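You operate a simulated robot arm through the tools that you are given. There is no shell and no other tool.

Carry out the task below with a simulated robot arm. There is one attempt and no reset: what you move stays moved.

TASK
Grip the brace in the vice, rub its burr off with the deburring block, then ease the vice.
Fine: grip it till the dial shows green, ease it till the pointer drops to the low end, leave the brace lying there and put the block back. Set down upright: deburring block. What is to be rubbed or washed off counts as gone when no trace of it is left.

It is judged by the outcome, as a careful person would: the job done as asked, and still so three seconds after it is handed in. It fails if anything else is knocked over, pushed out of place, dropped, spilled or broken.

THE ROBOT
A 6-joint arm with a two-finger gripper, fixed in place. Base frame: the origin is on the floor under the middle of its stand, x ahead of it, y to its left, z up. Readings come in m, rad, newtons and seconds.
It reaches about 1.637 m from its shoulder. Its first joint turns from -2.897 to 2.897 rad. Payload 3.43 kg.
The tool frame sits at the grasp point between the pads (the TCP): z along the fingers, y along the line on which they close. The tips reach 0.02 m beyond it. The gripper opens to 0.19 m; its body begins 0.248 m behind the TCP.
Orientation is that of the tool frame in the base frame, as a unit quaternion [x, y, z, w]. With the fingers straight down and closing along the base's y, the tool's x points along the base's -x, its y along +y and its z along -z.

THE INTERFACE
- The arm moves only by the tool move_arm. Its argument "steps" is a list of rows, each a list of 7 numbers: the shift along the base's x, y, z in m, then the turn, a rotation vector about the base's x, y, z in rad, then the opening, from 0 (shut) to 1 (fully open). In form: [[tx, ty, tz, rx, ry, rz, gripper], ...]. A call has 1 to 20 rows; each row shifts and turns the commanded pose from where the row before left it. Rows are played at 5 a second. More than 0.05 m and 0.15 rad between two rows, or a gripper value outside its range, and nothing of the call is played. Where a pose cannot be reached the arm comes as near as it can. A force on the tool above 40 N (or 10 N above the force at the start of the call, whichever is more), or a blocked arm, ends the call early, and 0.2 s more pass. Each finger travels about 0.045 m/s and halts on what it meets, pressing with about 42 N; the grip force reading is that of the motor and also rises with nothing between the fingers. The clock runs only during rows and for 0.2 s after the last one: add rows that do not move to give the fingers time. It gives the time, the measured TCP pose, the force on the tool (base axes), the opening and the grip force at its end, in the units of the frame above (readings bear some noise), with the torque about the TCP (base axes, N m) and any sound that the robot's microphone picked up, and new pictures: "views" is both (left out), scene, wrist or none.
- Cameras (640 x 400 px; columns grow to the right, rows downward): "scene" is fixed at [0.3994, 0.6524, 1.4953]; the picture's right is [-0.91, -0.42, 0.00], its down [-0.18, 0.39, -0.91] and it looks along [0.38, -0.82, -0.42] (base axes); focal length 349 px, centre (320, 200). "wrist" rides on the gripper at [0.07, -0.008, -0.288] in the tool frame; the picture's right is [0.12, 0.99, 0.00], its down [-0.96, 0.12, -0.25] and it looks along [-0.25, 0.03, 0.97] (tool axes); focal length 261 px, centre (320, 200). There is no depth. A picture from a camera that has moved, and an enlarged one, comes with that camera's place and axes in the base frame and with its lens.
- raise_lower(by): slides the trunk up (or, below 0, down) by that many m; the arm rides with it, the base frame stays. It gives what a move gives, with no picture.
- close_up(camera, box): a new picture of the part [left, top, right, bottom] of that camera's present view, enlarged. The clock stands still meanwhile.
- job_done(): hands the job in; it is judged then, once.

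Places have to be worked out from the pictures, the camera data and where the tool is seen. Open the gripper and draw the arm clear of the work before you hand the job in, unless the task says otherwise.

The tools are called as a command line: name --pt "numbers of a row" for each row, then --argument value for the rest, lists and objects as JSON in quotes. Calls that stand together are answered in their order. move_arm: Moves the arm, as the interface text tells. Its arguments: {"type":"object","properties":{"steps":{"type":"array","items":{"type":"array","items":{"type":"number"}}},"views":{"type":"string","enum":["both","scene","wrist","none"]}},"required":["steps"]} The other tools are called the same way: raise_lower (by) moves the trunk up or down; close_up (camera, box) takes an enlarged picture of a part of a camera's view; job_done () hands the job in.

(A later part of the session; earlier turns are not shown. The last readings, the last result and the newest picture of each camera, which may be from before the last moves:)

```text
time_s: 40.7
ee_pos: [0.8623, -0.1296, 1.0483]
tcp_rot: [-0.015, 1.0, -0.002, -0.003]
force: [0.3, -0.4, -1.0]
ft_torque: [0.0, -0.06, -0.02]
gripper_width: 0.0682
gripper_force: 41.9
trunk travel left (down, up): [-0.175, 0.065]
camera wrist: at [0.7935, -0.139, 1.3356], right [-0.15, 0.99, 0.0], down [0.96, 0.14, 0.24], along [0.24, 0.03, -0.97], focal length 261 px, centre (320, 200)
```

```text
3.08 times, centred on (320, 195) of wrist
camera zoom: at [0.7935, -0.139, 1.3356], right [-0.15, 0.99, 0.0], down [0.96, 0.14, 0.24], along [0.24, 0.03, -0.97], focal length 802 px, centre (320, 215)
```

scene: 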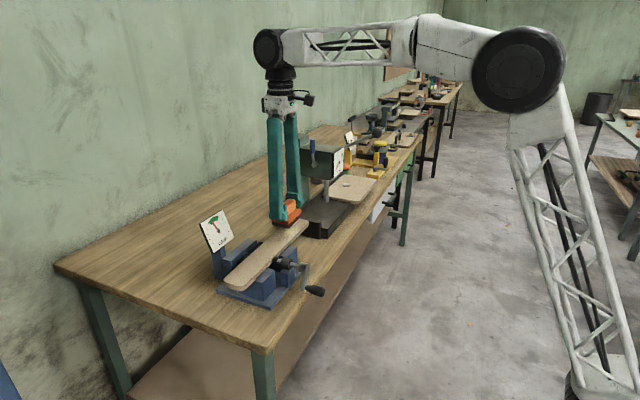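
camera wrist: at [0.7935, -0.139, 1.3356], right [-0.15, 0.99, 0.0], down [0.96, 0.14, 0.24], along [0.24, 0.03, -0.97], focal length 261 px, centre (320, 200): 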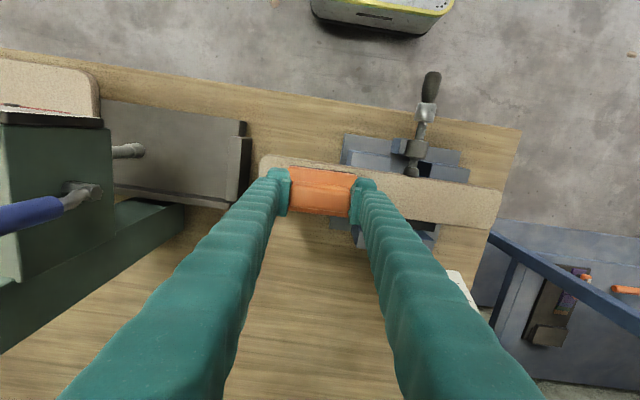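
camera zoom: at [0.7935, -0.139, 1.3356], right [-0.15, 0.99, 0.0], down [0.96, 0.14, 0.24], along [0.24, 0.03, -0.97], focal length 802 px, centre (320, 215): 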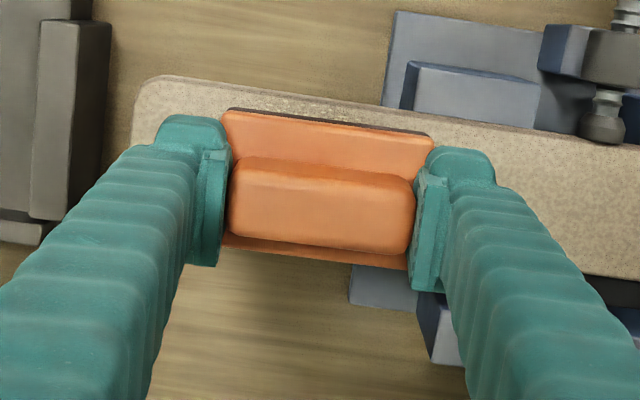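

The block hovers over the burr. I descend in small steps until the force shows contact.

move_arm --pt "0.001 0 -0.01 0 0 0 0.2" --pt "0 0 -0.01 0 0 0 0.2" --pt "0 0 -0.006 0 0 0 0.2" --pt "0 0 -0.003 0 0 0 0.2" --pt "0 0 0 0 0 0 0.2" --views "none"

close_up --camera "scene" --box '[230, 160, 350, 260]'

```text
time_s: 41.9
ee_pos: [0.8647, -0.1287, 1.0223]
tcp_rot: [-0.015, 1.0, -0.001, -0.003]
force: [-0.8, 0.7, 0.1]
ft_torque: [0.0, -0.02, 0.01]
gripper_width: 0.0681
gripper_force: 42.0
trunk travel left (down, up): [-0.175, 0.065]
```

```text
4.00 times, centred on (290, 210) of scene
camera zoom: at [0.3994, 0.6524, 1.4953], right [-0.91, -0.42, 0.0], down [-0.18, 0.39, -0.91], along [0.38, -0.82, -0.42], focal length 1396 px, centre (440, 160)
```

zoom: 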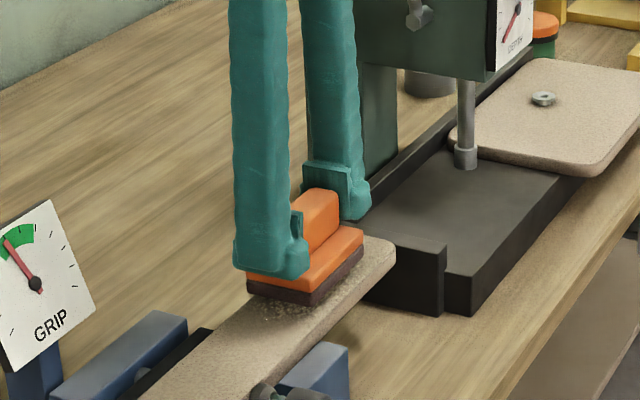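

Almost touching, no contact force yet. I continue down in 2 mm steps.

move_arm --pt "0 0 -0.003 0 0 0 0.2" --pt "0 0 -0.003 0 0 0 0.2" --pt "0 0 0 0 0 0 0.2" --views "none"

close_up --camera "scene" --box '[230, 160, 350, 260]'

```text
time_s: 42.7
ee_pos: [0.8656, -0.128, 1.0164]
tcp_rot: [-0.016, 1.0, -0.002, -0.002]
force: [-0.2, -0.2, -1.1]
ft_torque: [-0.01, -0.03, -0.03]
gripper_width: 0.0679
gripper_force: 42.2
trunk travel left (down, up): [-0.175, 0.065]
```

```text
4.00 times, centred on (290, 210) of scene
camera zoom: at [0.3994, 0.6524, 1.4953], right [-0.91, -0.42, 0.0], down [-0.18, 0.39, -0.91], along [0.38, -0.82, -0.42], focal length 1396 px, centre (440, 160)
```

zoom: 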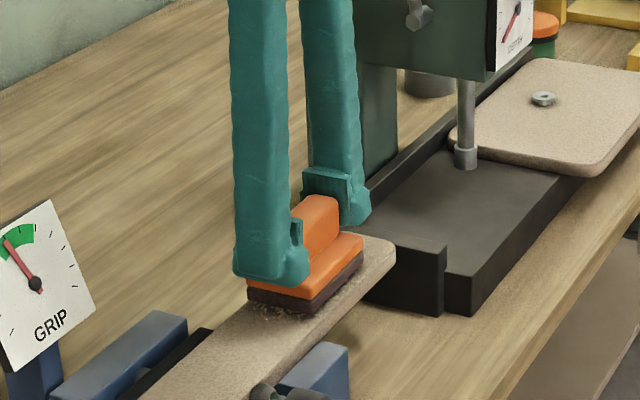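

Still no contact; I go on in 2 mm steps.

move_arm --pt "0 0 -0.002 0 0 0 0.2" --pt "0 0 -0.002 0 0 0 0.2" --pt "0 0 0 0 0 0 0.2" --views "none"

```text
time_s: 43.5
ee_pos: [0.8672, -0.1285, 1.0126]
tcp_rot: [-0.015, 1.0, -0.002, -0.002]
force: [-0.3, -0.2, -0.4]
ft_torque: [0.01, 0.0, -0.01]
gripper_width: 0.068
gripper_force: 42.0
trunk travel left (down, up): [-0.175, 0.065]
```

Still free at TCP z = 1.0126; two more small steps.

move_arm --pt "0 0 -0.0015 0 0 0 0.2" --pt "0 0 -0.0015 0 0 0 0.2" --pt "0 0 0 0 0 0 0.2" --views "none"

close_up --camera "scene" --box '[255, 200, 325, 250]'

```text
time_s: 44.3
ee_pos: [0.8669, -0.1303, 1.0111]
tcp_rot: [-0.015, 1.0, -0.002, -0.001]
force: [4.1, 0.2, 30.6]
ft_torque: [0.19, 0.16, -0.23]
gripper_width: 0.0681
gripper_force: 41.9
trunk travel left (down, up): [-0.175, 0.065]
```

```text
8.00 times, centred on (290, 225) of scene
camera zoom: at [0.3994, 0.6524, 1.4953], right [-0.91, -0.42, 0.0], down [-0.18, 0.39, -0.91], along [0.38, -0.82, -0.42], focal length 2792 px, centre (560, 0)
```

zoom: 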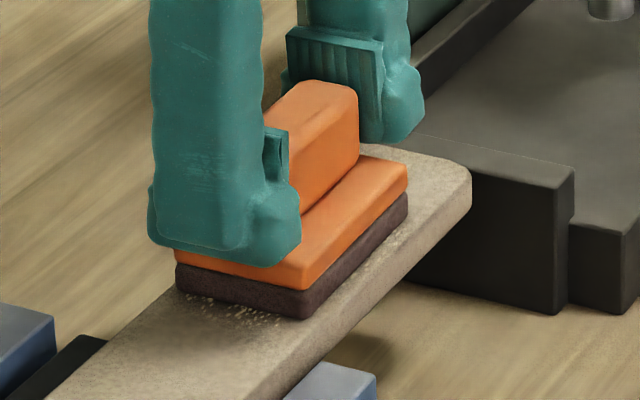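

Contact: 30 N, a bit strong. I ease up 1.7 mm to about 10 N and make a first pair of strokes along y.

move_arm --pt "0 0 0.0017 0 0 0 0.2" --pt "0 0.008 0 0 0 0 0.2" --pt "0 0.008 0 0 0 0 0.2" --pt "0 0.008 0 0 0 0 0.2" --pt "0 0 0 0 0 0 0.2" --views "none"

close_up --camera "scene" --box '[255, 200, 325, 250]'

```text
time_s: 45.5
ee_pos: [0.8661, -0.1072, 1.0106]
tcp_rot: [-0.014, 1.0, -0.002, -0.001]
force: [-0.3, -11.2, 28.5]
ft_torque: [-0.04, 0.1, -0.07]
gripper_width: 0.0679
gripper_force: 41.8
trunk travel left (down, up): [-0.175, 0.065]
```

```text
8.00 times, centred on (290, 225) of scene
camera zoom: at [0.3994, 0.6524, 1.4953], right [-0.91, -0.42, 0.0], down [-0.18, 0.39, -0.91], along [0.38, -0.82, -0.42], focal length 2792 px, centre (560, 0)
```

zoom: 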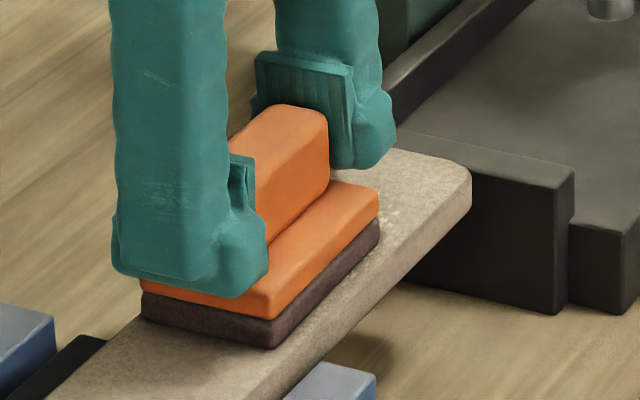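

The rub works (the exposed strip looks cleaner). Force is still 28 N, so I ease another 1.5 mm and stroke back toward −y.

move_arm --pt "0 -0.004 0.0015 0 0 0 0.2" --pt "0 -0.008 0 0 0 0 0.2" --pt "0 -0.008 0 0 0 0 0.2" --pt "0 -0.008 0 0 0 0 0.2" --pt "0 -0.008 0 0 0 0 0.2" --pt "0 -0.008 0 0 0 0 0.2" --pt "0 -0.006 0 0 0 0 0.2" --pt "0 0 0 0 0 0 0.2" --views "none"

close_up --camera "scene" --box '[255, 200, 325, 250]'

```text
time_s: 47.3
ee_pos: [0.8658, -0.1551, 1.0113]
tcp_rot: [-0.014, 1.0, -0.002, -0.003]
force: [1.1, 0.4, -1.2]
ft_torque: [0.01, -0.01, -0.03]
gripper_width: 0.0681
gripper_force: 42.1
trunk travel left (down, up): [-0.175, 0.065]
```

```text
8.00 times, centred on (290, 225) of scene
camera zoom: at [0.3994, 0.6524, 1.4953], right [-0.91, -0.42, 0.0], down [-0.18, 0.39, -0.91], along [0.38, -0.82, -0.42], focal length 2792 px, centre (560, 0)
```

zoom: 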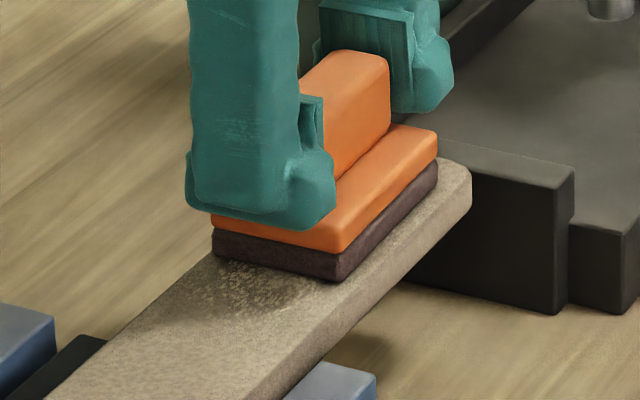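

I lost contact (Fz ≈ 0), so I press 0.9 mm down again and stroke across toward +y.

move_arm --pt "0 0 -0.0009 0 0 0 0.2" --pt "0 0.008 0 0 0 0 0.2" --pt "0 0.008 0 0 0 0 0.2" --pt "0 0.008 0 0 0 0 0.2" --pt "0 0.008 0 0 0 0 0.2" --pt "0 0.008 0 0 0 0 0.2" --pt "0 0.008 0 0 0 0 0.2" --pt "0 0 0 0 0 0 0.2" --views "none"

close_up --camera "scene" --box '[255, 200, 325, 250]'

```text
time_s: 49.1
ee_pos: [0.8656, -0.1067, 1.011]
tcp_rot: [-0.016, 1.0, -0.002, -0.003]
force: [0.3, 0.2, -0.9]
ft_torque: [-0.01, -0.02, 0.03]
gripper_width: 0.0678
gripper_force: 41.8
trunk travel left (down, up): [-0.175, 0.065]
```

```text
8.00 times, centred on (290, 225) of scene
camera zoom: at [0.3994, 0.6524, 1.4953], right [-0.91, -0.42, 0.0], down [-0.18, 0.39, -0.91], along [0.38, -0.82, -0.42], focal length 2792 px, centre (560, 0)
```

zoom: 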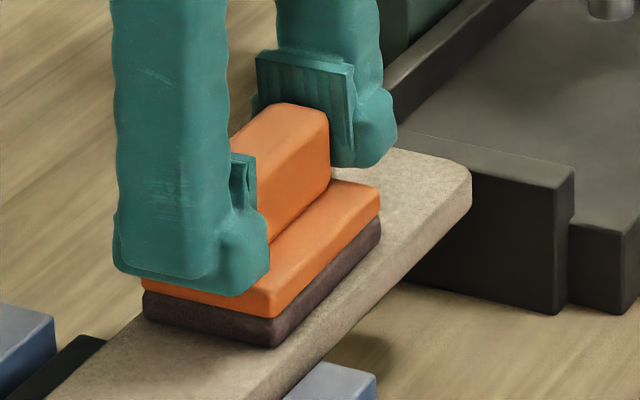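

Still hovering just off the surface; I step down 0.4 mm at a time until the force shows ~10 N.

move_arm --pt "0 0 -0.0005 0 0 0 0.2" --pt "0 0 0 0 0 0 0.2" --views "none"

```text
time_s: 49.7
ee_pos: [0.8661, -0.108, 1.0106]
tcp_rot: [-0.015, 1.0, -0.002, -0.001]
force: [-0.8, -1.1, 3.8]
ft_torque: [0.16, 0.02, 0.04]
gripper_width: 0.0679
gripper_force: 42.2
trunk travel left (down, up): [-0.175, 0.065]
```

Light contact at 4 N; another 0.5 mm and stroke to −y.

move_arm --pt "0 0 -0.0005 0 0 0 0.2" --pt "0 -0.008 0 0 0 0 0.2" --pt "0 -0.008 0 0 0 0 0.2" --pt "0 -0.008 0 0 0 0 0.2" --pt "0 -0.008 0 0 0 0 0.2" --pt "0 -0.008 0 0 0 0 0.2" --pt "0 -0.008 0 0 0 0 0.2" --pt "0 0 0 0 0 0 0.2" --views "none"

close_up --camera "scene" --box '[255, 200, 325, 250]'

```text
time_s: 51.5
ee_pos: [0.8654, -0.1549, 1.0108]
tcp_rot: [-0.015, 1.0, -0.002, -0.002]
force: [0.3, 3.6, 13.6]
ft_torque: [0.46, -0.01, -0.01]
gripper_width: 0.068
gripper_force: 42.1
trunk travel left (down, up): [-0.175, 0.065]
```

```text
8.00 times, centred on (290, 225) of scene
camera zoom: at [0.3994, 0.6524, 1.4953], right [-0.91, -0.42, 0.0], down [-0.18, 0.39, -0.91], along [0.38, -0.82, -0.42], focal length 2792 px, centre (560, 0)
```

zoom: 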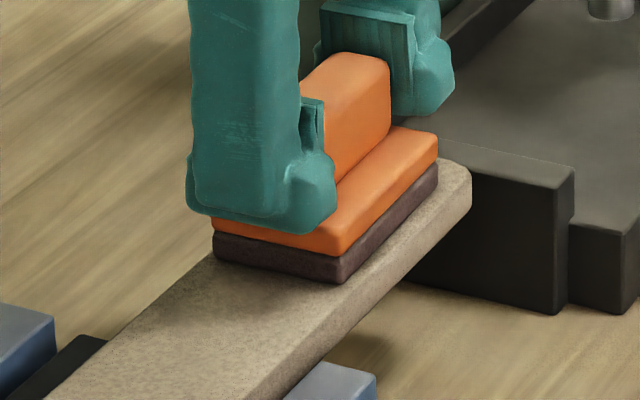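

Good rubbing pressure (14 N) and the exposed part looks clean. I now make full strokes with small x offsets to cover the patch's edges.

move_arm --pt "-0.006 0 0 0 0 0 0.2" --pt "0 0.008 0 0 0 0 0.2" --pt "0 0.008 0 0 0 0 0.2" --pt "0 0.008 0 0 0 0 0.2" --pt "0 0.008 0 0 0 0 0.2" --pt "0 0.008 0 0 0 0 0.2" --pt "0 0.008 0 0 0 0 0.2" --pt "0 0.008 0 0 0 0 0.2" --pt "0.006 0 0 0 0 0 0.2" --pt "0.006 0 0 0 0 0 0.2" --pt "0 -0.008 0 0 0 0 0.2" --pt "0 -0.008 0 0 0 0 0.2" --pt "0 -0.008 0 0 0 0 0.2" --pt "0 -0.008 0 0 0 0 0.2" --pt "0 -0.008 0 0 0 0 0.2" --pt "0 -0.008 0 0 0 0 0.2" --pt "0 -0.008 0 0 0 0 0.2" --pt "-0.006 0 0 0 0 0 0.2" --pt "0 0 0 0 0 0 0.2" --views "none"

close_up --camera "scene" --box '[255, 200, 325, 250]'

```text
time_s: 55.5
ee_pos: [0.8662, -0.1565, 1.0114]
tcp_rot: [-0.014, 1.0, -0.002, -0.002]
force: [4.7, -2.2, 16.0]
ft_torque: [0.39, -0.16, -0.08]
gripper_width: 0.0679
gripper_force: 42.5
trunk travel left (down, up): [-0.175, 0.065]
```

```text
8.00 times, centred on (290, 225) of scene
camera zoom: at [0.3994, 0.6524, 1.4953], right [-0.91, -0.42, 0.0], down [-0.18, 0.39, -0.91], along [0.38, -0.82, -0.42], focal length 2792 px, centre (560, 0)
```

zoom: 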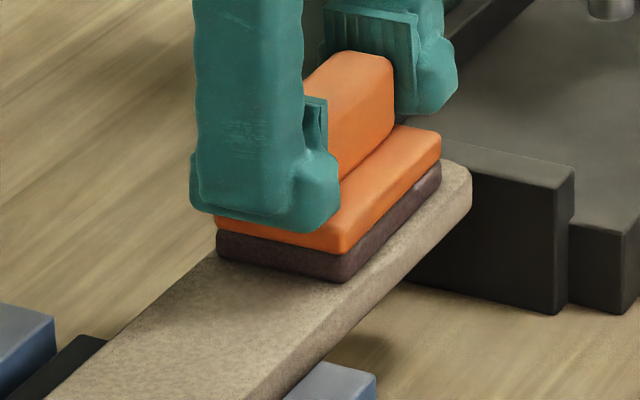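

Steady pressure (16 N). I make one more full pair of strokes on the centre line, then lift to inspect.

move_arm --pt "0 0.008 0 0 0 0 0.2" --pt "0 0.008 0 0 0 0 0.2" --pt "0 0.008 0 0 0 0 0.2" --pt "0 0.008 0 0 0 0 0.2" --pt "0 0.008 0 0 0 0 0.2" --pt "0 0.008 0 0 0 0 0.2" --pt "0 0.008 0 0 0 0 0.2" --pt "0 0 0 0 0 0 0.2" --pt "0 -0.008 0 0 0 0 0.2" --pt "0 -0.008 0 0 0 0 0.2" --pt "0 -0.008 0 0 0 0 0.2" --pt "0 -0.008 0 0 0 0 0.2" --pt "0 0 0 0 0 0 0.2" --views "none"

move_arm --pt "0 0 0.01 0 0 0 0.2" --pt "0 0 0.02 0 0 0 0.2" --pt "0.02 0 0.03 0 0 0 0.2" --pt "0.035 0 0.02 0 0 0 0.2" --pt "0.04 0 0 0 0 0 0.2" --pt "0.03 0 0 0 0 0 0.2" --pt "0 0 0 0 0 0 0.2" --views "both"

close_up --camera "scene" --box '[230, 205, 320, 261]'

close_up --camera "wrist" --box '[240, 80, 440, 230]'

```text
time_s: 58.3
ee_pos: [0.8669, -0.1314, 1.0117]
tcp_rot: [-0.014, 1.0, -0.002, -0.002]
force: [-1.5, -0.2, 1.6]
ft_torque: [0.04, 0.0, 0.03]
gripper_width: 0.0678
gripper_force: 41.9
trunk travel left (down, up): [-0.175, 0.065]
```

```text
time_s: 59.9
ee_pos: [0.9919, -0.1307, 1.0899]
tcp_rot: [-0.015, 1.0, -0.002, -0.003]
force: [0.0, -0.8, -0.6]
ft_torque: [0.04, 0.08, 0.02]
gripper_width: 0.0681
gripper_force: 42.0
trunk travel left (down, up): [-0.175, 0.065]
camera wrist: at [0.9234, -0.1405, 1.3759], right [-0.15, 0.99, 0.0], down [0.96, 0.14, 0.24], along [0.24, 0.03, -0.97], focal length 261 px, centre (320, 200)
```

scene: 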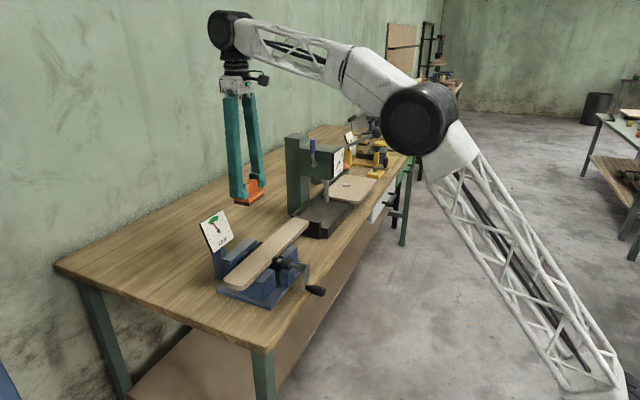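
wrist: 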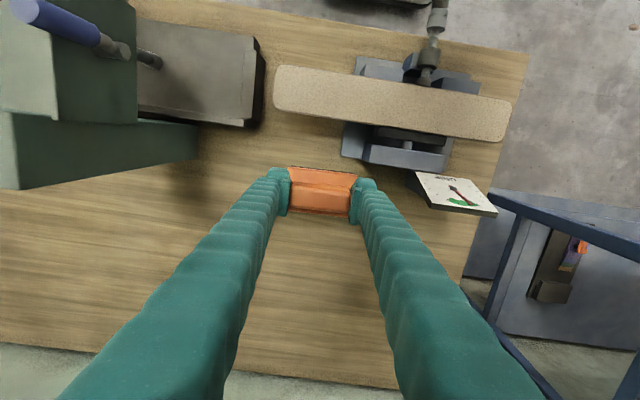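

```text
7.11 times, centred on (275, 233) of scene
camera zoom: at [0.3994, 0.6524, 1.4953], right [-0.91, -0.42, 0.0], down [-0.18, 0.39, -0.91], along [0.38, -0.82, -0.42], focal length 2481 px, centre (640, -35)
```

zoom: 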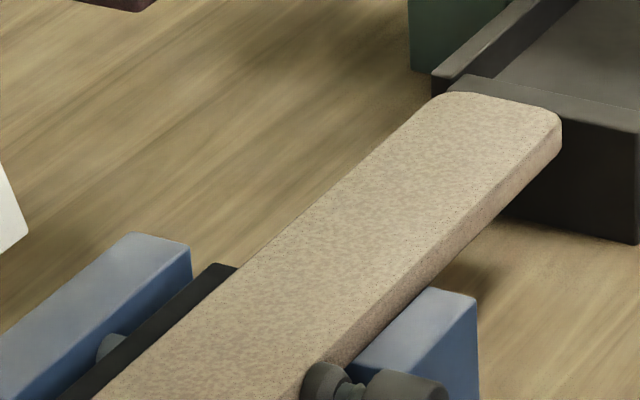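

```text
2.67 times, centred on (340, 155) of wrist
camera zoom: at [0.9234, -0.1405, 1.3759], right [-0.15, 0.99, 0.0], down [0.96, 0.14, 0.24], along [0.24, 0.03, -0.97], focal length 695 px, centre (267, 320)
```

zoom: 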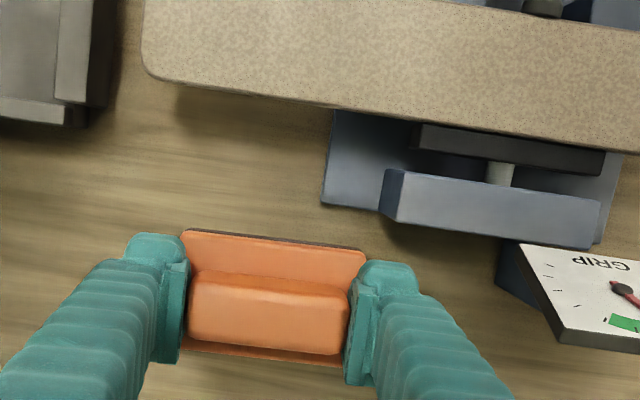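

The brace looks clean. I zoom in on the burr area to make sure no trace is left, and check the dial.

close_up --camera "scene" --box '[265, 212, 315, 248]'

close_up --camera "wrist" --box '[265, 60, 405, 130]'

close_up --camera "scene" --box '[195, 200, 245, 250]'

```text
11.11 times, centred on (290, 230) of scene
camera zoom: at [0.3994, 0.6524, 1.4953], right [-0.91, -0.42, 0.0], down [-0.18, 0.39, -0.91], along [0.38, -0.82, -0.42], focal length 3877 px, centre (653, -133)
```

zoom: 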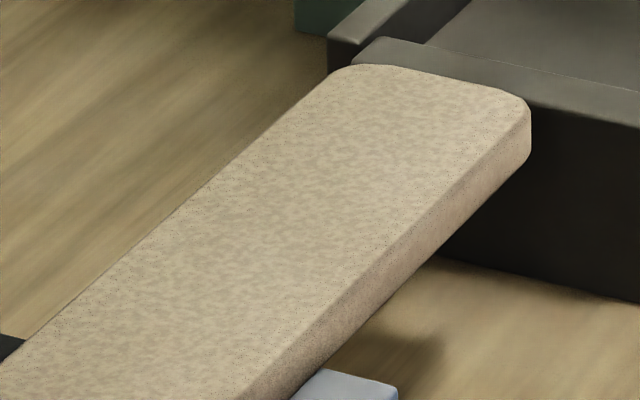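

```text
4.57 times, centred on (335, 95) of wrist
camera zoom: at [0.9234, -0.1405, 1.3759], right [-0.15, 0.99, 0.0], down [0.96, 0.14, 0.24], along [0.24, 0.03, -0.97], focal length 1192 px, centre (251, 680)
```

zoom: 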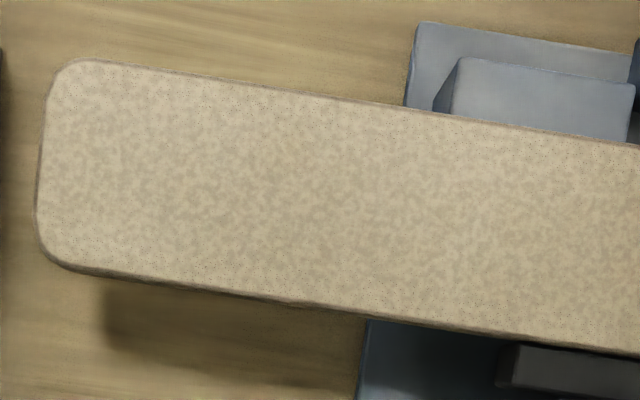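

```text
8.00 times, centred on (220, 225) of scene
camera zoom: at [0.3994, 0.6524, 1.4953], right [-0.91, -0.42, 0.0], down [-0.18, 0.39, -0.91], along [0.38, -0.82, -0.42], focal length 2792 px, centre (1120, 0)
```

zoom: 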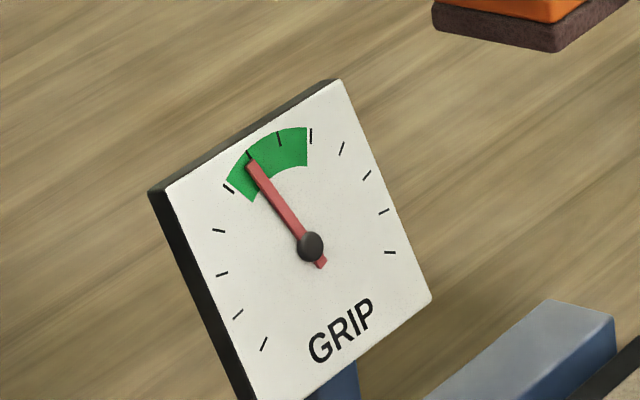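

No trace is left and the dial is still green. I carry the block back over its original spot and down to 2 cm above the table.

move_arm --pt "0.012 -0.009 -0.015 0 0 0 0.2" --pt "0.011 -0.009 -0.014 0 0 0 0.2" --pt "0.011 -0.009 -0.0143 0 0 0 0.2" --pt "0 0 -0.04 0 0 0 0.2" --pt "0 0 -0.04 0 0 0 0.2" --pt "0 0 -0.02 0 0 0 0.2" --pt "0 0 0 0 0 0 0.2" --views "none"

close_up --camera "scene" --box '[200, 190, 290, 250]'

```text
time_s: 61.5
ee_pos: [1.0246, -0.1581, 0.9459]
tcp_rot: [-0.015, 1.0, -0.001, -0.003]
force: [0.2, -0.2, -0.9]
ft_torque: [0.0, 0.0, 0.0]
gripper_width: 0.0678
gripper_force: 42.1
trunk travel left (down, up): [-0.175, 0.065]
```

```text
6.67 times, centred on (245, 220) of scene
camera zoom: at [0.3994, 0.6524, 1.4953], right [-0.91, -0.42, 0.0], down [-0.18, 0.39, -0.91], along [0.38, -0.82, -0.42], focal length 2326 px, centre (820, 67)
```

zoom: 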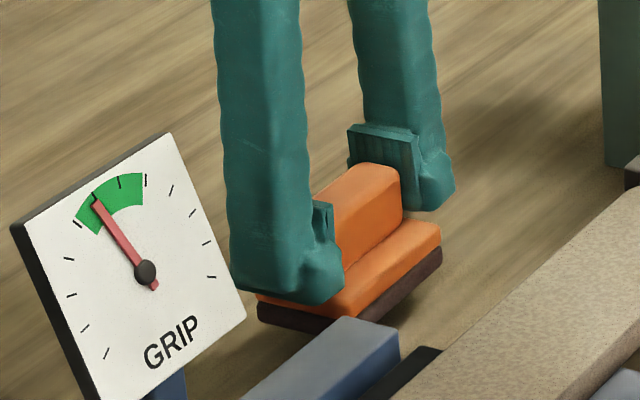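

Right above its old spot. I lower the last 2 cm slowly and watch for the table contact.

move_arm --pt "0 0 -0.01 0 0 0 0.2" --pt "0 0 -0.006 0 0 0 0.2" --pt "0 0 -0.003 0 0 0 0.2" --pt "0 0 0 0 0 0 0.2" --views "none"

close_up --camera "scene" --box '[200, 190, 290, 250]'

```text
time_s: 62.5
ee_pos: [1.0262, -0.1575, 0.9284]
tcp_rot: [-0.015, 1.0, -0.002, -0.002]
force: [-0.2, 0.3, -1.1]
ft_torque: [0.02, 0.01, -0.01]
gripper_width: 0.0679
gripper_force: 41.8
trunk travel left (down, up): [-0.175, 0.065]
```

```text
6.67 times, centred on (245, 220) of scene
camera zoom: at [0.3994, 0.6524, 1.4953], right [-0.91, -0.42, 0.0], down [-0.18, 0.39, -0.91], along [0.38, -0.82, -0.42], focal length 2326 px, centre (820, 67)
```

zoom: 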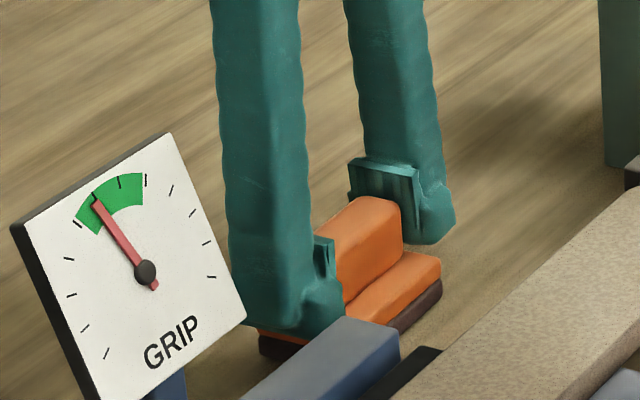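

Not yet touching. I step down 1 mm at a time.

move_arm --pt "0 0 -0.001 0 0 0 0.2" --pt "0 0 0 0 0 0 0.2" --views "none"

move_arm --pt "0 0 -0.0005 0 0 0 0.2" --pt "0 0 0 0 0 0 0.2" --views "none"

```text
time_s: 63.1
ee_pos: [1.026, -0.1579, 0.9274]
tcp_rot: [-0.015, 1.0, -0.002, -0.003]
force: [0.5, 0.7, -1.5]
ft_torque: [0.01, -0.01, 0.0]
gripper_width: 0.0678
gripper_force: 41.9
trunk travel left (down, up): [-0.175, 0.065]
```

```text
time_s: 63.7
ee_pos: [1.0258, -0.1577, 0.9268]
tcp_rot: [-0.014, 1.0, -0.002, -0.003]
force: [0.0, -0.3, -0.8]
ft_torque: [-0.01, -0.01, -0.02]
gripper_width: 0.068
gripper_force: 41.8
trunk travel left (down, up): [-0.175, 0.065]
```

Still carrying the block's weight (−1 N), so I continue in half-millimetre steps.

move_arm --pt "0 0 -0.0007 0 0 0 0.2" --pt "0 0 0 0 0 0 0.2" --views "none"

move_arm --pt "0 0 -0.0007 0 0 0 0.2" --pt "0 0 0 0 0 0 0.2" --views "none"

close_up --camera "scene" --box '[200, 190, 290, 250]'

```text
time_s: 64.3
ee_pos: [1.0258, -0.1589, 0.9276]
tcp_rot: [-0.015, 1.0, -0.001, -0.003]
force: [0.0, 0.8, 1.4]
ft_torque: [0.08, -0.05, 0.0]
gripper_width: 0.0677
gripper_force: 41.2
trunk travel left (down, up): [-0.175, 0.065]
```

```text
time_s: 64.9
ee_pos: [1.0248, -0.1576, 0.9252]
tcp_rot: [-0.015, 1.0, -0.001, -0.002]
force: [5.0, -1.4, 13.6]
ft_torque: [0.15, 0.02, -0.05]
gripper_width: 0.0679
gripper_force: 42.0
trunk travel left (down, up): [-0.175, 0.065]
```

```text
6.67 times, centred on (245, 220) of scene
camera zoom: at [0.3994, 0.6524, 1.4953], right [-0.91, -0.42, 0.0], down [-0.18, 0.39, -0.91], along [0.38, -0.82, -0.42], focal length 2326 px, centre (820, 67)
```

zoom: 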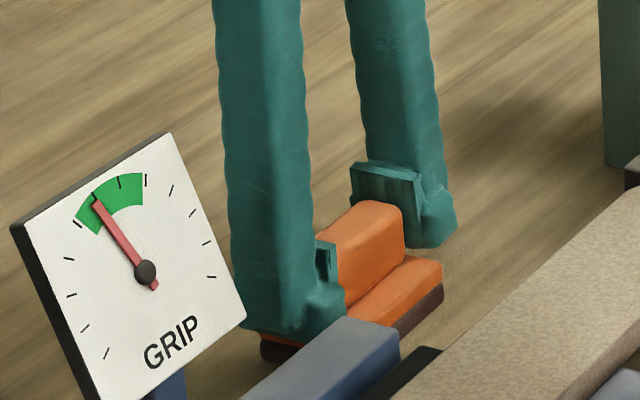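

The block is on the table (13.6 N). I ease up 0.7 mm to a light touch and open the fingers slowly.

move_arm --pt "0 0 0.0007 0 0 0 0.2" --pt "0 0 0 0 0 0 0.37" --pt "0 0 0 0 0 0 0.42" --pt "0 0 0 0 0 0 0.5" --pt "0 0 0 0 0 0 0.6" --pt "0 0 0 0 0 0 0.6" --pt "0 0 0 0 0 0 0.6" --views "none"

close_up --camera "wrist" --box '[240, 130, 400, 260]'

close_up --camera "scene" --box '[200, 190, 290, 250]'

```text
time_s: 66.5
ee_pos: [1.0264, -0.1575, 0.9257]
tcp_rot: [-0.016, 1.0, -0.002, -0.003]
force: [-0.8, -0.5, -1.0]
ft_torque: [-0.01, -0.01, 0.0]
gripper_width: 0.1139
gripper_force: 0.0
trunk travel left (down, up): [-0.175, 0.065]
```

```text
3.08 times, centred on (320, 195) of wrist
camera zoom: at [0.957, -0.1675, 1.2122], right [-0.15, 0.99, 0.0], down [0.96, 0.14, 0.24], along [0.24, 0.03, -0.97], focal length 802 px, centre (320, 215)
```

zoom: 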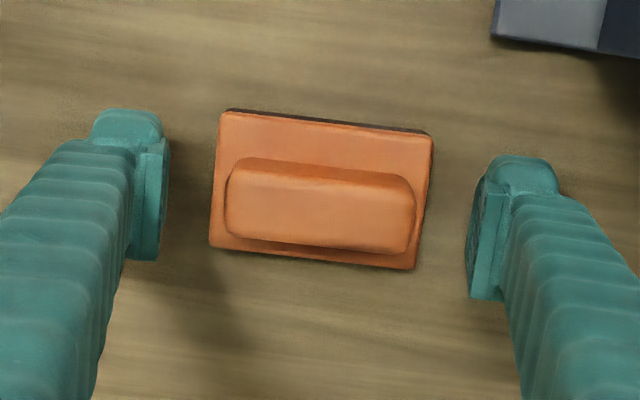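

```text
6.67 times, centred on (245, 220) of scene
camera zoom: at [0.3994, 0.6524, 1.4953], right [-0.91, -0.42, 0.0], down [-0.18, 0.39, -0.91], along [0.38, -0.82, -0.42], focal length 2326 px, centre (820, 67)
```

zoom: 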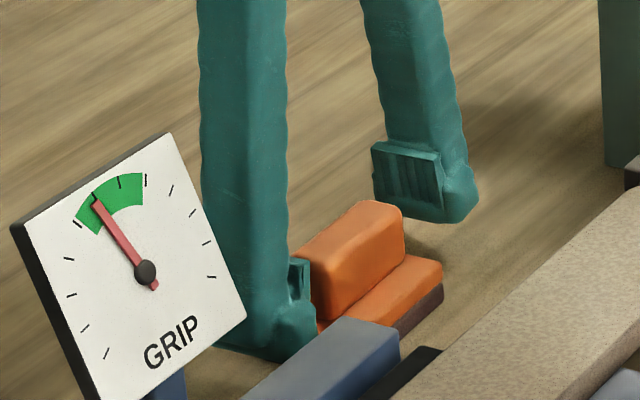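

The block stands upright on its old spot. I lift clear, back off over the brace at a safe height and return above the crank knob.

move_arm --pt "0 0 0.03 0 0 0 0.6" --pt "0 0 0.045 0 0 0 0.6" --pt "0 0 0.045 0 0 0 0.6" --pt "-0.04 0 0.025 0 0 0 0.6" --pt "-0.04 0 0.025 0 0 0 0.6" --pt "-0.04 0 0.025 0 0 0 0.5" --pt "-0.04 0 0.025 0 0 0 0.4" --pt "-0.04 0.025 0 0 0 -0.013 0.35" --pt "-0.04 0.025 0 0 0 -0.014 0.35" --pt "-0.04 0.025 0 0 0 0 0.35" --pt "-0.04 0.025 0 0 0 0 0.35" --pt "-0.017 0.04 0 0 0 0 0.35" --pt "0 0.03 0 0 0 0 0.35" --pt "0 0 0 0 0 0 0.35" --views "both"

close_up --camera "wrist" --box '[240, 130, 400, 260]'

close_up --camera "scene" --box '[190, 190, 350, 310]'

```text
time_s: 69.5
ee_pos: [0.6862, 0.0116, 1.1463]
tcp_rot: [-0.001, 1.0, -0.001, -0.003]
force: [0.3, 0.6, 0.9]
ft_torque: [0.02, 0.0, 0.0]
gripper_width: 0.0666
gripper_force: 0.1
trunk travel left (down, up): [-0.175, 0.065]
camera wrist: at [0.6176, 0.0028, 1.4321], right [-0.12, 0.99, 0.0], down [0.96, 0.12, 0.24], along [0.24, 0.03, -0.97], focal length 261 px, centre (320, 200)
```

scene: 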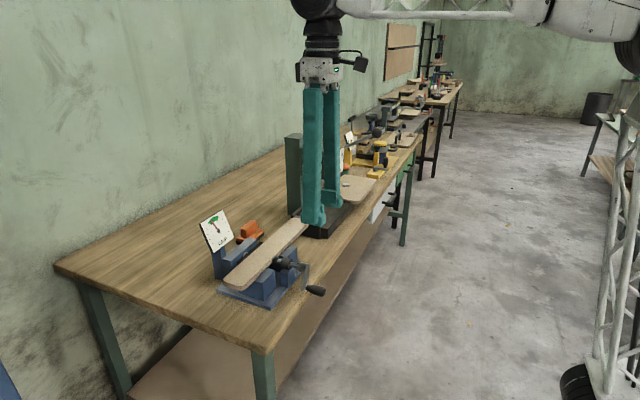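
wrist: 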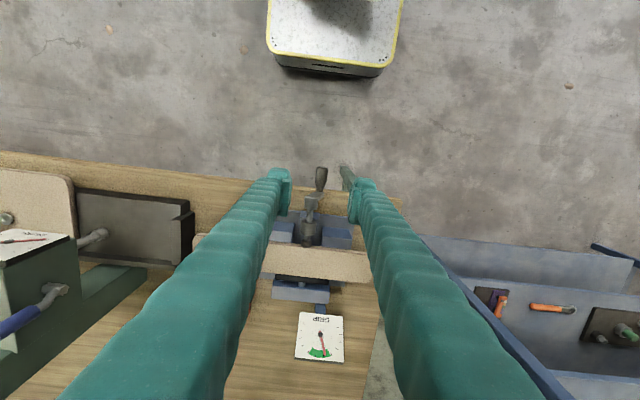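

```text
3.08 times, centred on (320, 195) of wrist
camera zoom: at [0.6176, 0.0028, 1.4321], right [-0.12, 0.99, 0.0], down [0.96, 0.12, 0.24], along [0.24, 0.03, -0.97], focal length 802 px, centre (320, 215)
```

zoom: 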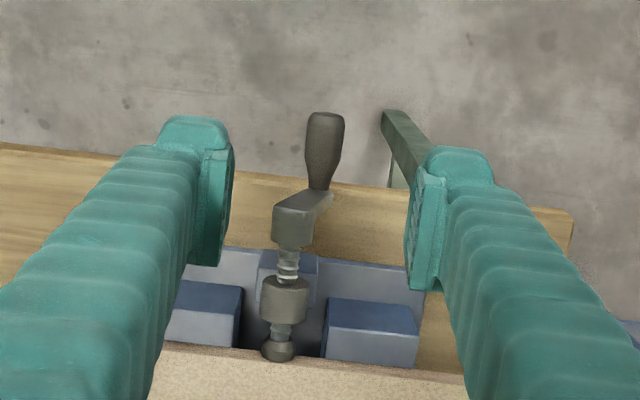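

```text
3.33 times, centred on (270, 250) of scene
camera zoom: at [0.3994, 0.6524, 1.4953], right [-0.91, -0.42, 0.0], down [-0.18, 0.39, -0.91], along [0.38, -0.82, -0.42], focal length 1163 px, centre (487, 33)
```

zoom: 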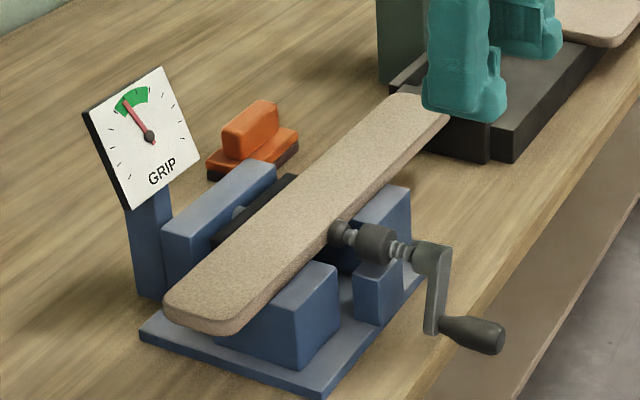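

The knob hangs at about (0.70, 0.015, 0.911), its tip at x ≈ 0.681. I descend to just above it and re-check the alignment.

move_arm --pt "0.003 0.001 -0.04 0 0 0 0.35" --pt "0.003 0.001 -0.04 0 0 0 0.35" --pt "0.003 0.001 -0.04 0 0 0 0.35" --pt "0 0.001 -0.04 0 0 0 0.35" --pt "0 0 0 0 0 0 0.35" --views "none"

close_up --camera "wrist" --box '[240, 130, 400, 260]'

```text
time_s: 70.7
ee_pos: [0.6949, 0.0154, 0.9872]
tcp_rot: [0.0, 1.0, -0.002, -0.003]
force: [-0.3, -0.4, 0.2]
ft_torque: [-0.02, -0.02, 0.0]
gripper_width: 0.0665
gripper_force: 0.1
trunk travel left (down, up): [-0.175, 0.065]
```

```text
3.08 times, centred on (320, 195) of wrist
camera zoom: at [0.6266, 0.0072, 1.2736], right [-0.12, 0.99, 0.0], down [0.96, 0.12, 0.24], along [0.24, 0.03, -0.97], focal length 802 px, centre (320, 215)
```

zoom: 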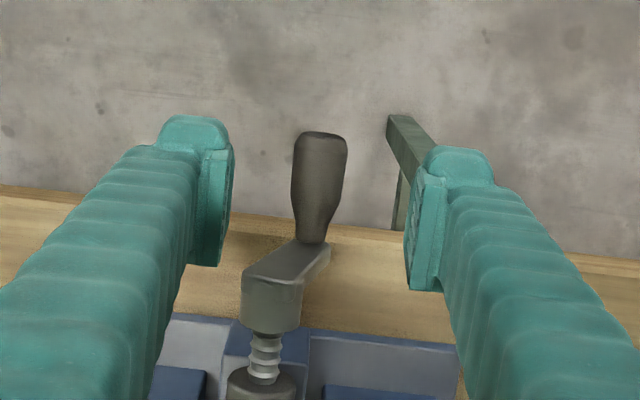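

Alignment is good (knob y ≈ 0.015). I lower onto the knob and close.

move_arm --pt "0 0 -0.03 0 0 0 0.35" --pt "0 0 -0.03 0 0 0 0.35" --pt "0 0 -0.017 0 0 0 0.35" --pt "0 0 0 0 0 0 0.35" --views "none"

close_up --camera "wrist" --box '[240, 130, 400, 260]'

close_up --camera "scene" --box '[190, 190, 350, 310]'

```text
time_s: 71.7
ee_pos: [0.6973, 0.0176, 0.9084]
tcp_rot: [-0.001, 1.0, -0.002, -0.003]
force: [0.2, -0.1, -0.9]
ft_torque: [0.01, -0.02, -0.03]
gripper_width: 0.0665
gripper_force: 0.1
trunk travel left (down, up): [-0.175, 0.065]
```

```text
3.08 times, centred on (320, 195) of wrist
camera zoom: at [0.628, 0.0094, 1.1955], right [-0.12, 0.99, 0.0], down [0.96, 0.12, 0.24], along [0.24, 0.03, -0.97], focal length 802 px, centre (320, 215)
```

zoom: 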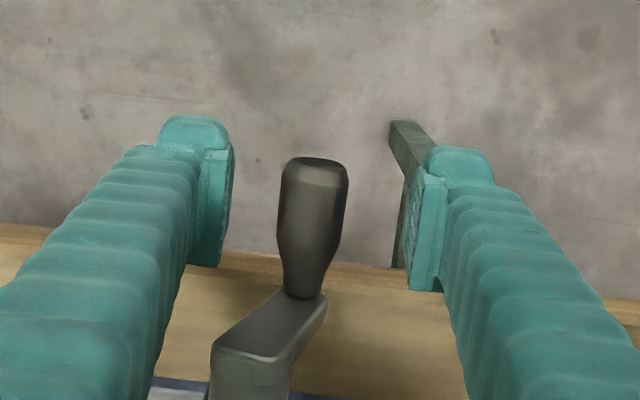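

```text
3.33 times, centred on (270, 250) of scene
camera zoom: at [0.3994, 0.6524, 1.4953], right [-0.91, -0.42, 0.0], down [-0.18, 0.39, -0.91], along [0.38, -0.82, -0.42], focal length 1163 px, centre (487, 33)
```

zoom: 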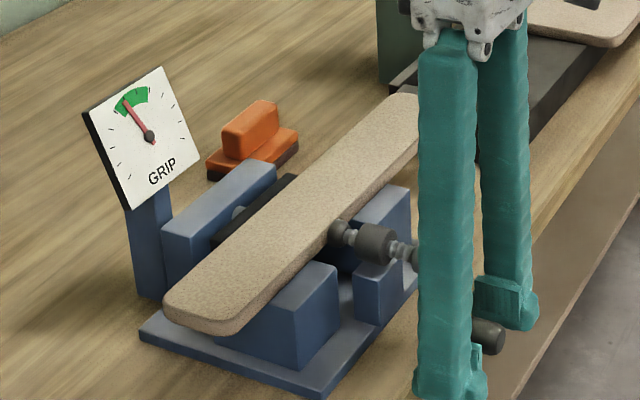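

The knob is ~3 mm to the −y side of the midline; I correct and close.

move_arm --pt "-0.001 -0.003 0 0 0 0 0.35" --pt "0 0 0 0 0 0 0.2" --pt "0 0 0 0 0 0 0" --pt "0 0 0 0 0 0 0" --pt "0 0 0 0 0 0 0" --views "none"

close_up --camera "wrist" --box '[240, 130, 400, 260]'

```text
time_s: 72.9
ee_pos: [0.6964, 0.0135, 0.9085]
tcp_rot: [-0.001, 1.0, -0.001, -0.003]
force: [-0.2, 0.8, -0.8]
ft_torque: [0.01, -0.05, -0.18]
gripper_width: 0.0197
gripper_force: 36.5
trunk travel left (down, up): [-0.175, 0.065]
```

```text
3.08 times, centred on (320, 195) of wrist
camera zoom: at [0.6268, 0.0064, 1.1955], right [-0.12, 0.99, 0.0], down [0.96, 0.12, 0.24], along [0.24, 0.03, -0.97], focal length 802 px, centre (320, 215)
```

zoom: 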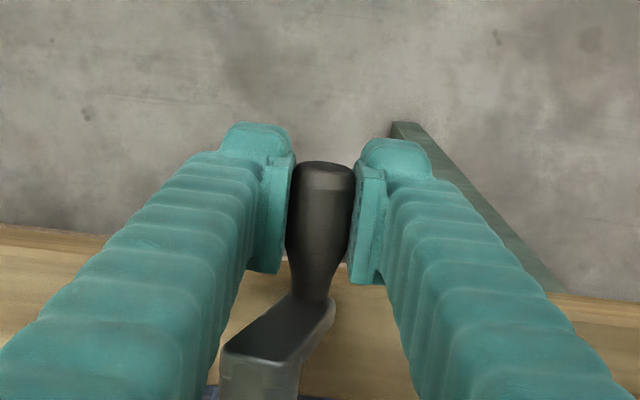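

The knob is gripped without strain. I now turn it back the other way (counter-clockwise as seen from the robot), starting across the bottom toward −y.

move_arm --pt "-0.0001 -0.0067 -0.0014 0 0 0 0" --pt "-0.0002 -0.0069 -0.0005 0 0 0 0" --pt "-0.0002 -0.0069 0.0005 0 0 0 0" --pt "-0.0002 -0.0067 0.0014 0 0 0 0" --pt "0 0 0 0 0 0 0" --views "none"

close_up --camera "scene" --box '[190, 190, 350, 310]'

close_up --camera "wrist" --box '[220, 130, 420, 280]'

```text
time_s: 74.1
ee_pos: [0.6941, -0.0141, 0.9093]
tcp_rot: [-0.001, 1.0, -0.002, -0.002]
force: [-7.6, 0.6, -1.0]
ft_torque: [0.01, 0.25, -0.23]
gripper_width: 0.0194
gripper_force: 44.7
trunk travel left (down, up): [-0.175, 0.065]
```

```text
3.33 times, centred on (270, 250) of scene
camera zoom: at [0.3994, 0.6524, 1.4953], right [-0.91, -0.42, 0.0], down [-0.18, 0.39, -0.91], along [0.38, -0.82, -0.42], focal length 1163 px, centre (487, 33)
```

zoom: 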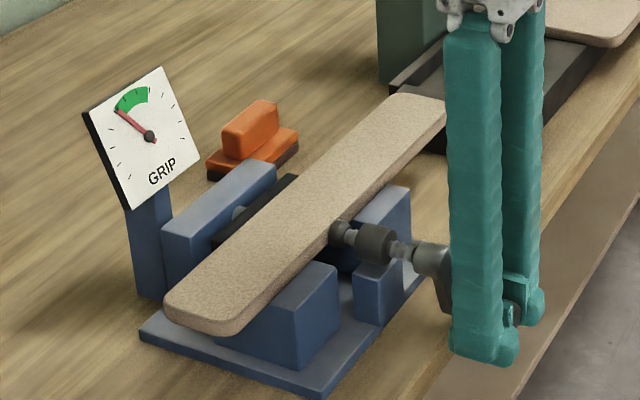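

```text
2.67 times, centred on (320, 205) of wrist
camera zoom: at [0.6262, -0.022, 1.1957], right [-0.12, 0.99, 0.0], down [0.96, 0.12, 0.24], along [0.24, 0.03, -0.97], focal length 695 px, centre (320, 187)
```

zoom: 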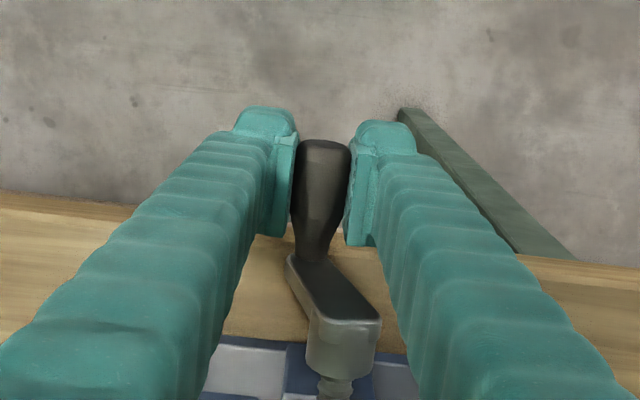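

The pointer is dropping and forces are tiny. I continue to about 206°.

move_arm --pt "-0.0006 -0.0065 0.0024 0 0 0 0" --pt "-0.0002 -0.006 0.0032 0 0 0 0" --pt "-0.0002 -0.0056 0.004 0 0 0 0" --pt "-0.0002 -0.0049 0.0048 0 0 0 0" --pt "-0.0002 -0.0043 0.0054 0 0 0 0" --pt "-0.0002 -0.0034 0.006 0 0 0 0" --pt "0 0 0 0 0 0 0" --views "none"

close_up --camera "scene" --box '[190, 190, 350, 310]'

close_up --camera "wrist" --box '[220, 130, 420, 280]'

```text
time_s: 75.7
ee_pos: [0.6935, -0.0434, 0.9348]
tcp_rot: [-0.001, 1.0, -0.002, -0.001]
force: [4.0, 19.9, 7.8]
ft_torque: [-0.03, 0.03, -0.11]
gripper_width: 0.0195
gripper_force: 45.6
trunk travel left (down, up): [-0.175, 0.065]
```

```text
3.33 times, centred on (270, 250) of scene
camera zoom: at [0.3994, 0.6524, 1.4953], right [-0.91, -0.42, 0.0], down [-0.18, 0.39, -0.91], along [0.38, -0.82, -0.42], focal length 1163 px, centre (487, 33)
```

zoom: 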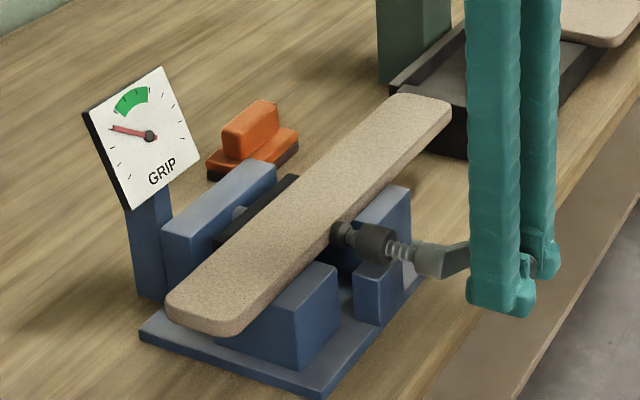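

```text
2.67 times, centred on (320, 205) of wrist
camera zoom: at [0.6249, -0.0512, 1.2211], right [-0.12, 0.99, 0.0], down [0.96, 0.12, 0.24], along [0.24, 0.03, -0.97], focal length 695 px, centre (320, 187)
```

zoom: 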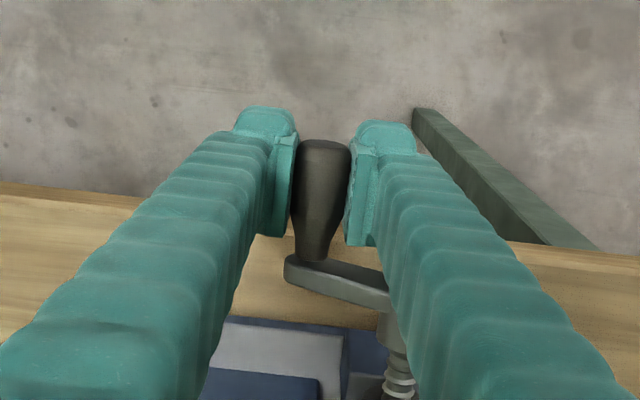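

Pointer is near the fourth tick. There's a ~20 N inward pull, so I tighten the radius a little and continue up the −y side.

move_arm --pt "0 -0.0008 0.0069 0 0 0 0" --pt "-0.0001 -0.0014 0.0065 0 0 0 0" --pt "-0.0002 -0.0007 0.0066 0 0 0 0" --pt "-0.0002 0.0003 0.0067 0 0 0 0" --pt "-0.0002 0.0011 0.0066 0 0 0 0" --pt "0 0 0 0 0 0 0" --views "none"

close_up --camera "scene" --box '[190, 190, 350, 310]'

close_up --camera "wrist" --box '[220, 130, 420, 280]'

```text
time_s: 77.1
ee_pos: [0.693, -0.0458, 0.9675]
tcp_rot: [0.0, 1.0, -0.002, -0.003]
force: [-5.4, 14.2, -5.8]
ft_torque: [0.0, 0.96, -0.25]
gripper_width: 0.0194
gripper_force: 44.6
trunk travel left (down, up): [-0.175, 0.065]
```

```text
3.33 times, centred on (270, 250) of scene
camera zoom: at [0.3994, 0.6524, 1.4953], right [-0.91, -0.42, 0.0], down [-0.18, 0.39, -0.91], along [0.38, -0.82, -0.42], focal length 1163 px, centre (487, 33)
```

zoom: 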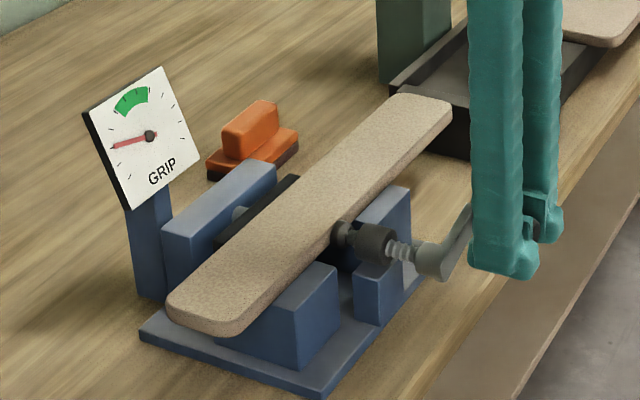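

```text
2.67 times, centred on (320, 205) of wrist
camera zoom: at [0.6246, -0.0536, 1.2546], right [-0.12, 0.99, 0.0], down [0.96, 0.12, 0.24], along [0.24, 0.03, -0.97], focal length 695 px, centre (320, 187)
```

zoom: 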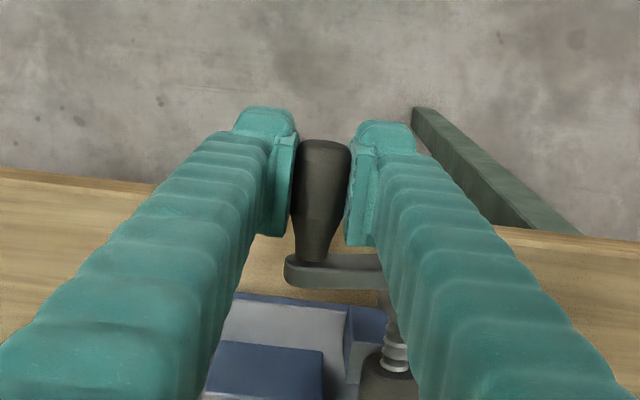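

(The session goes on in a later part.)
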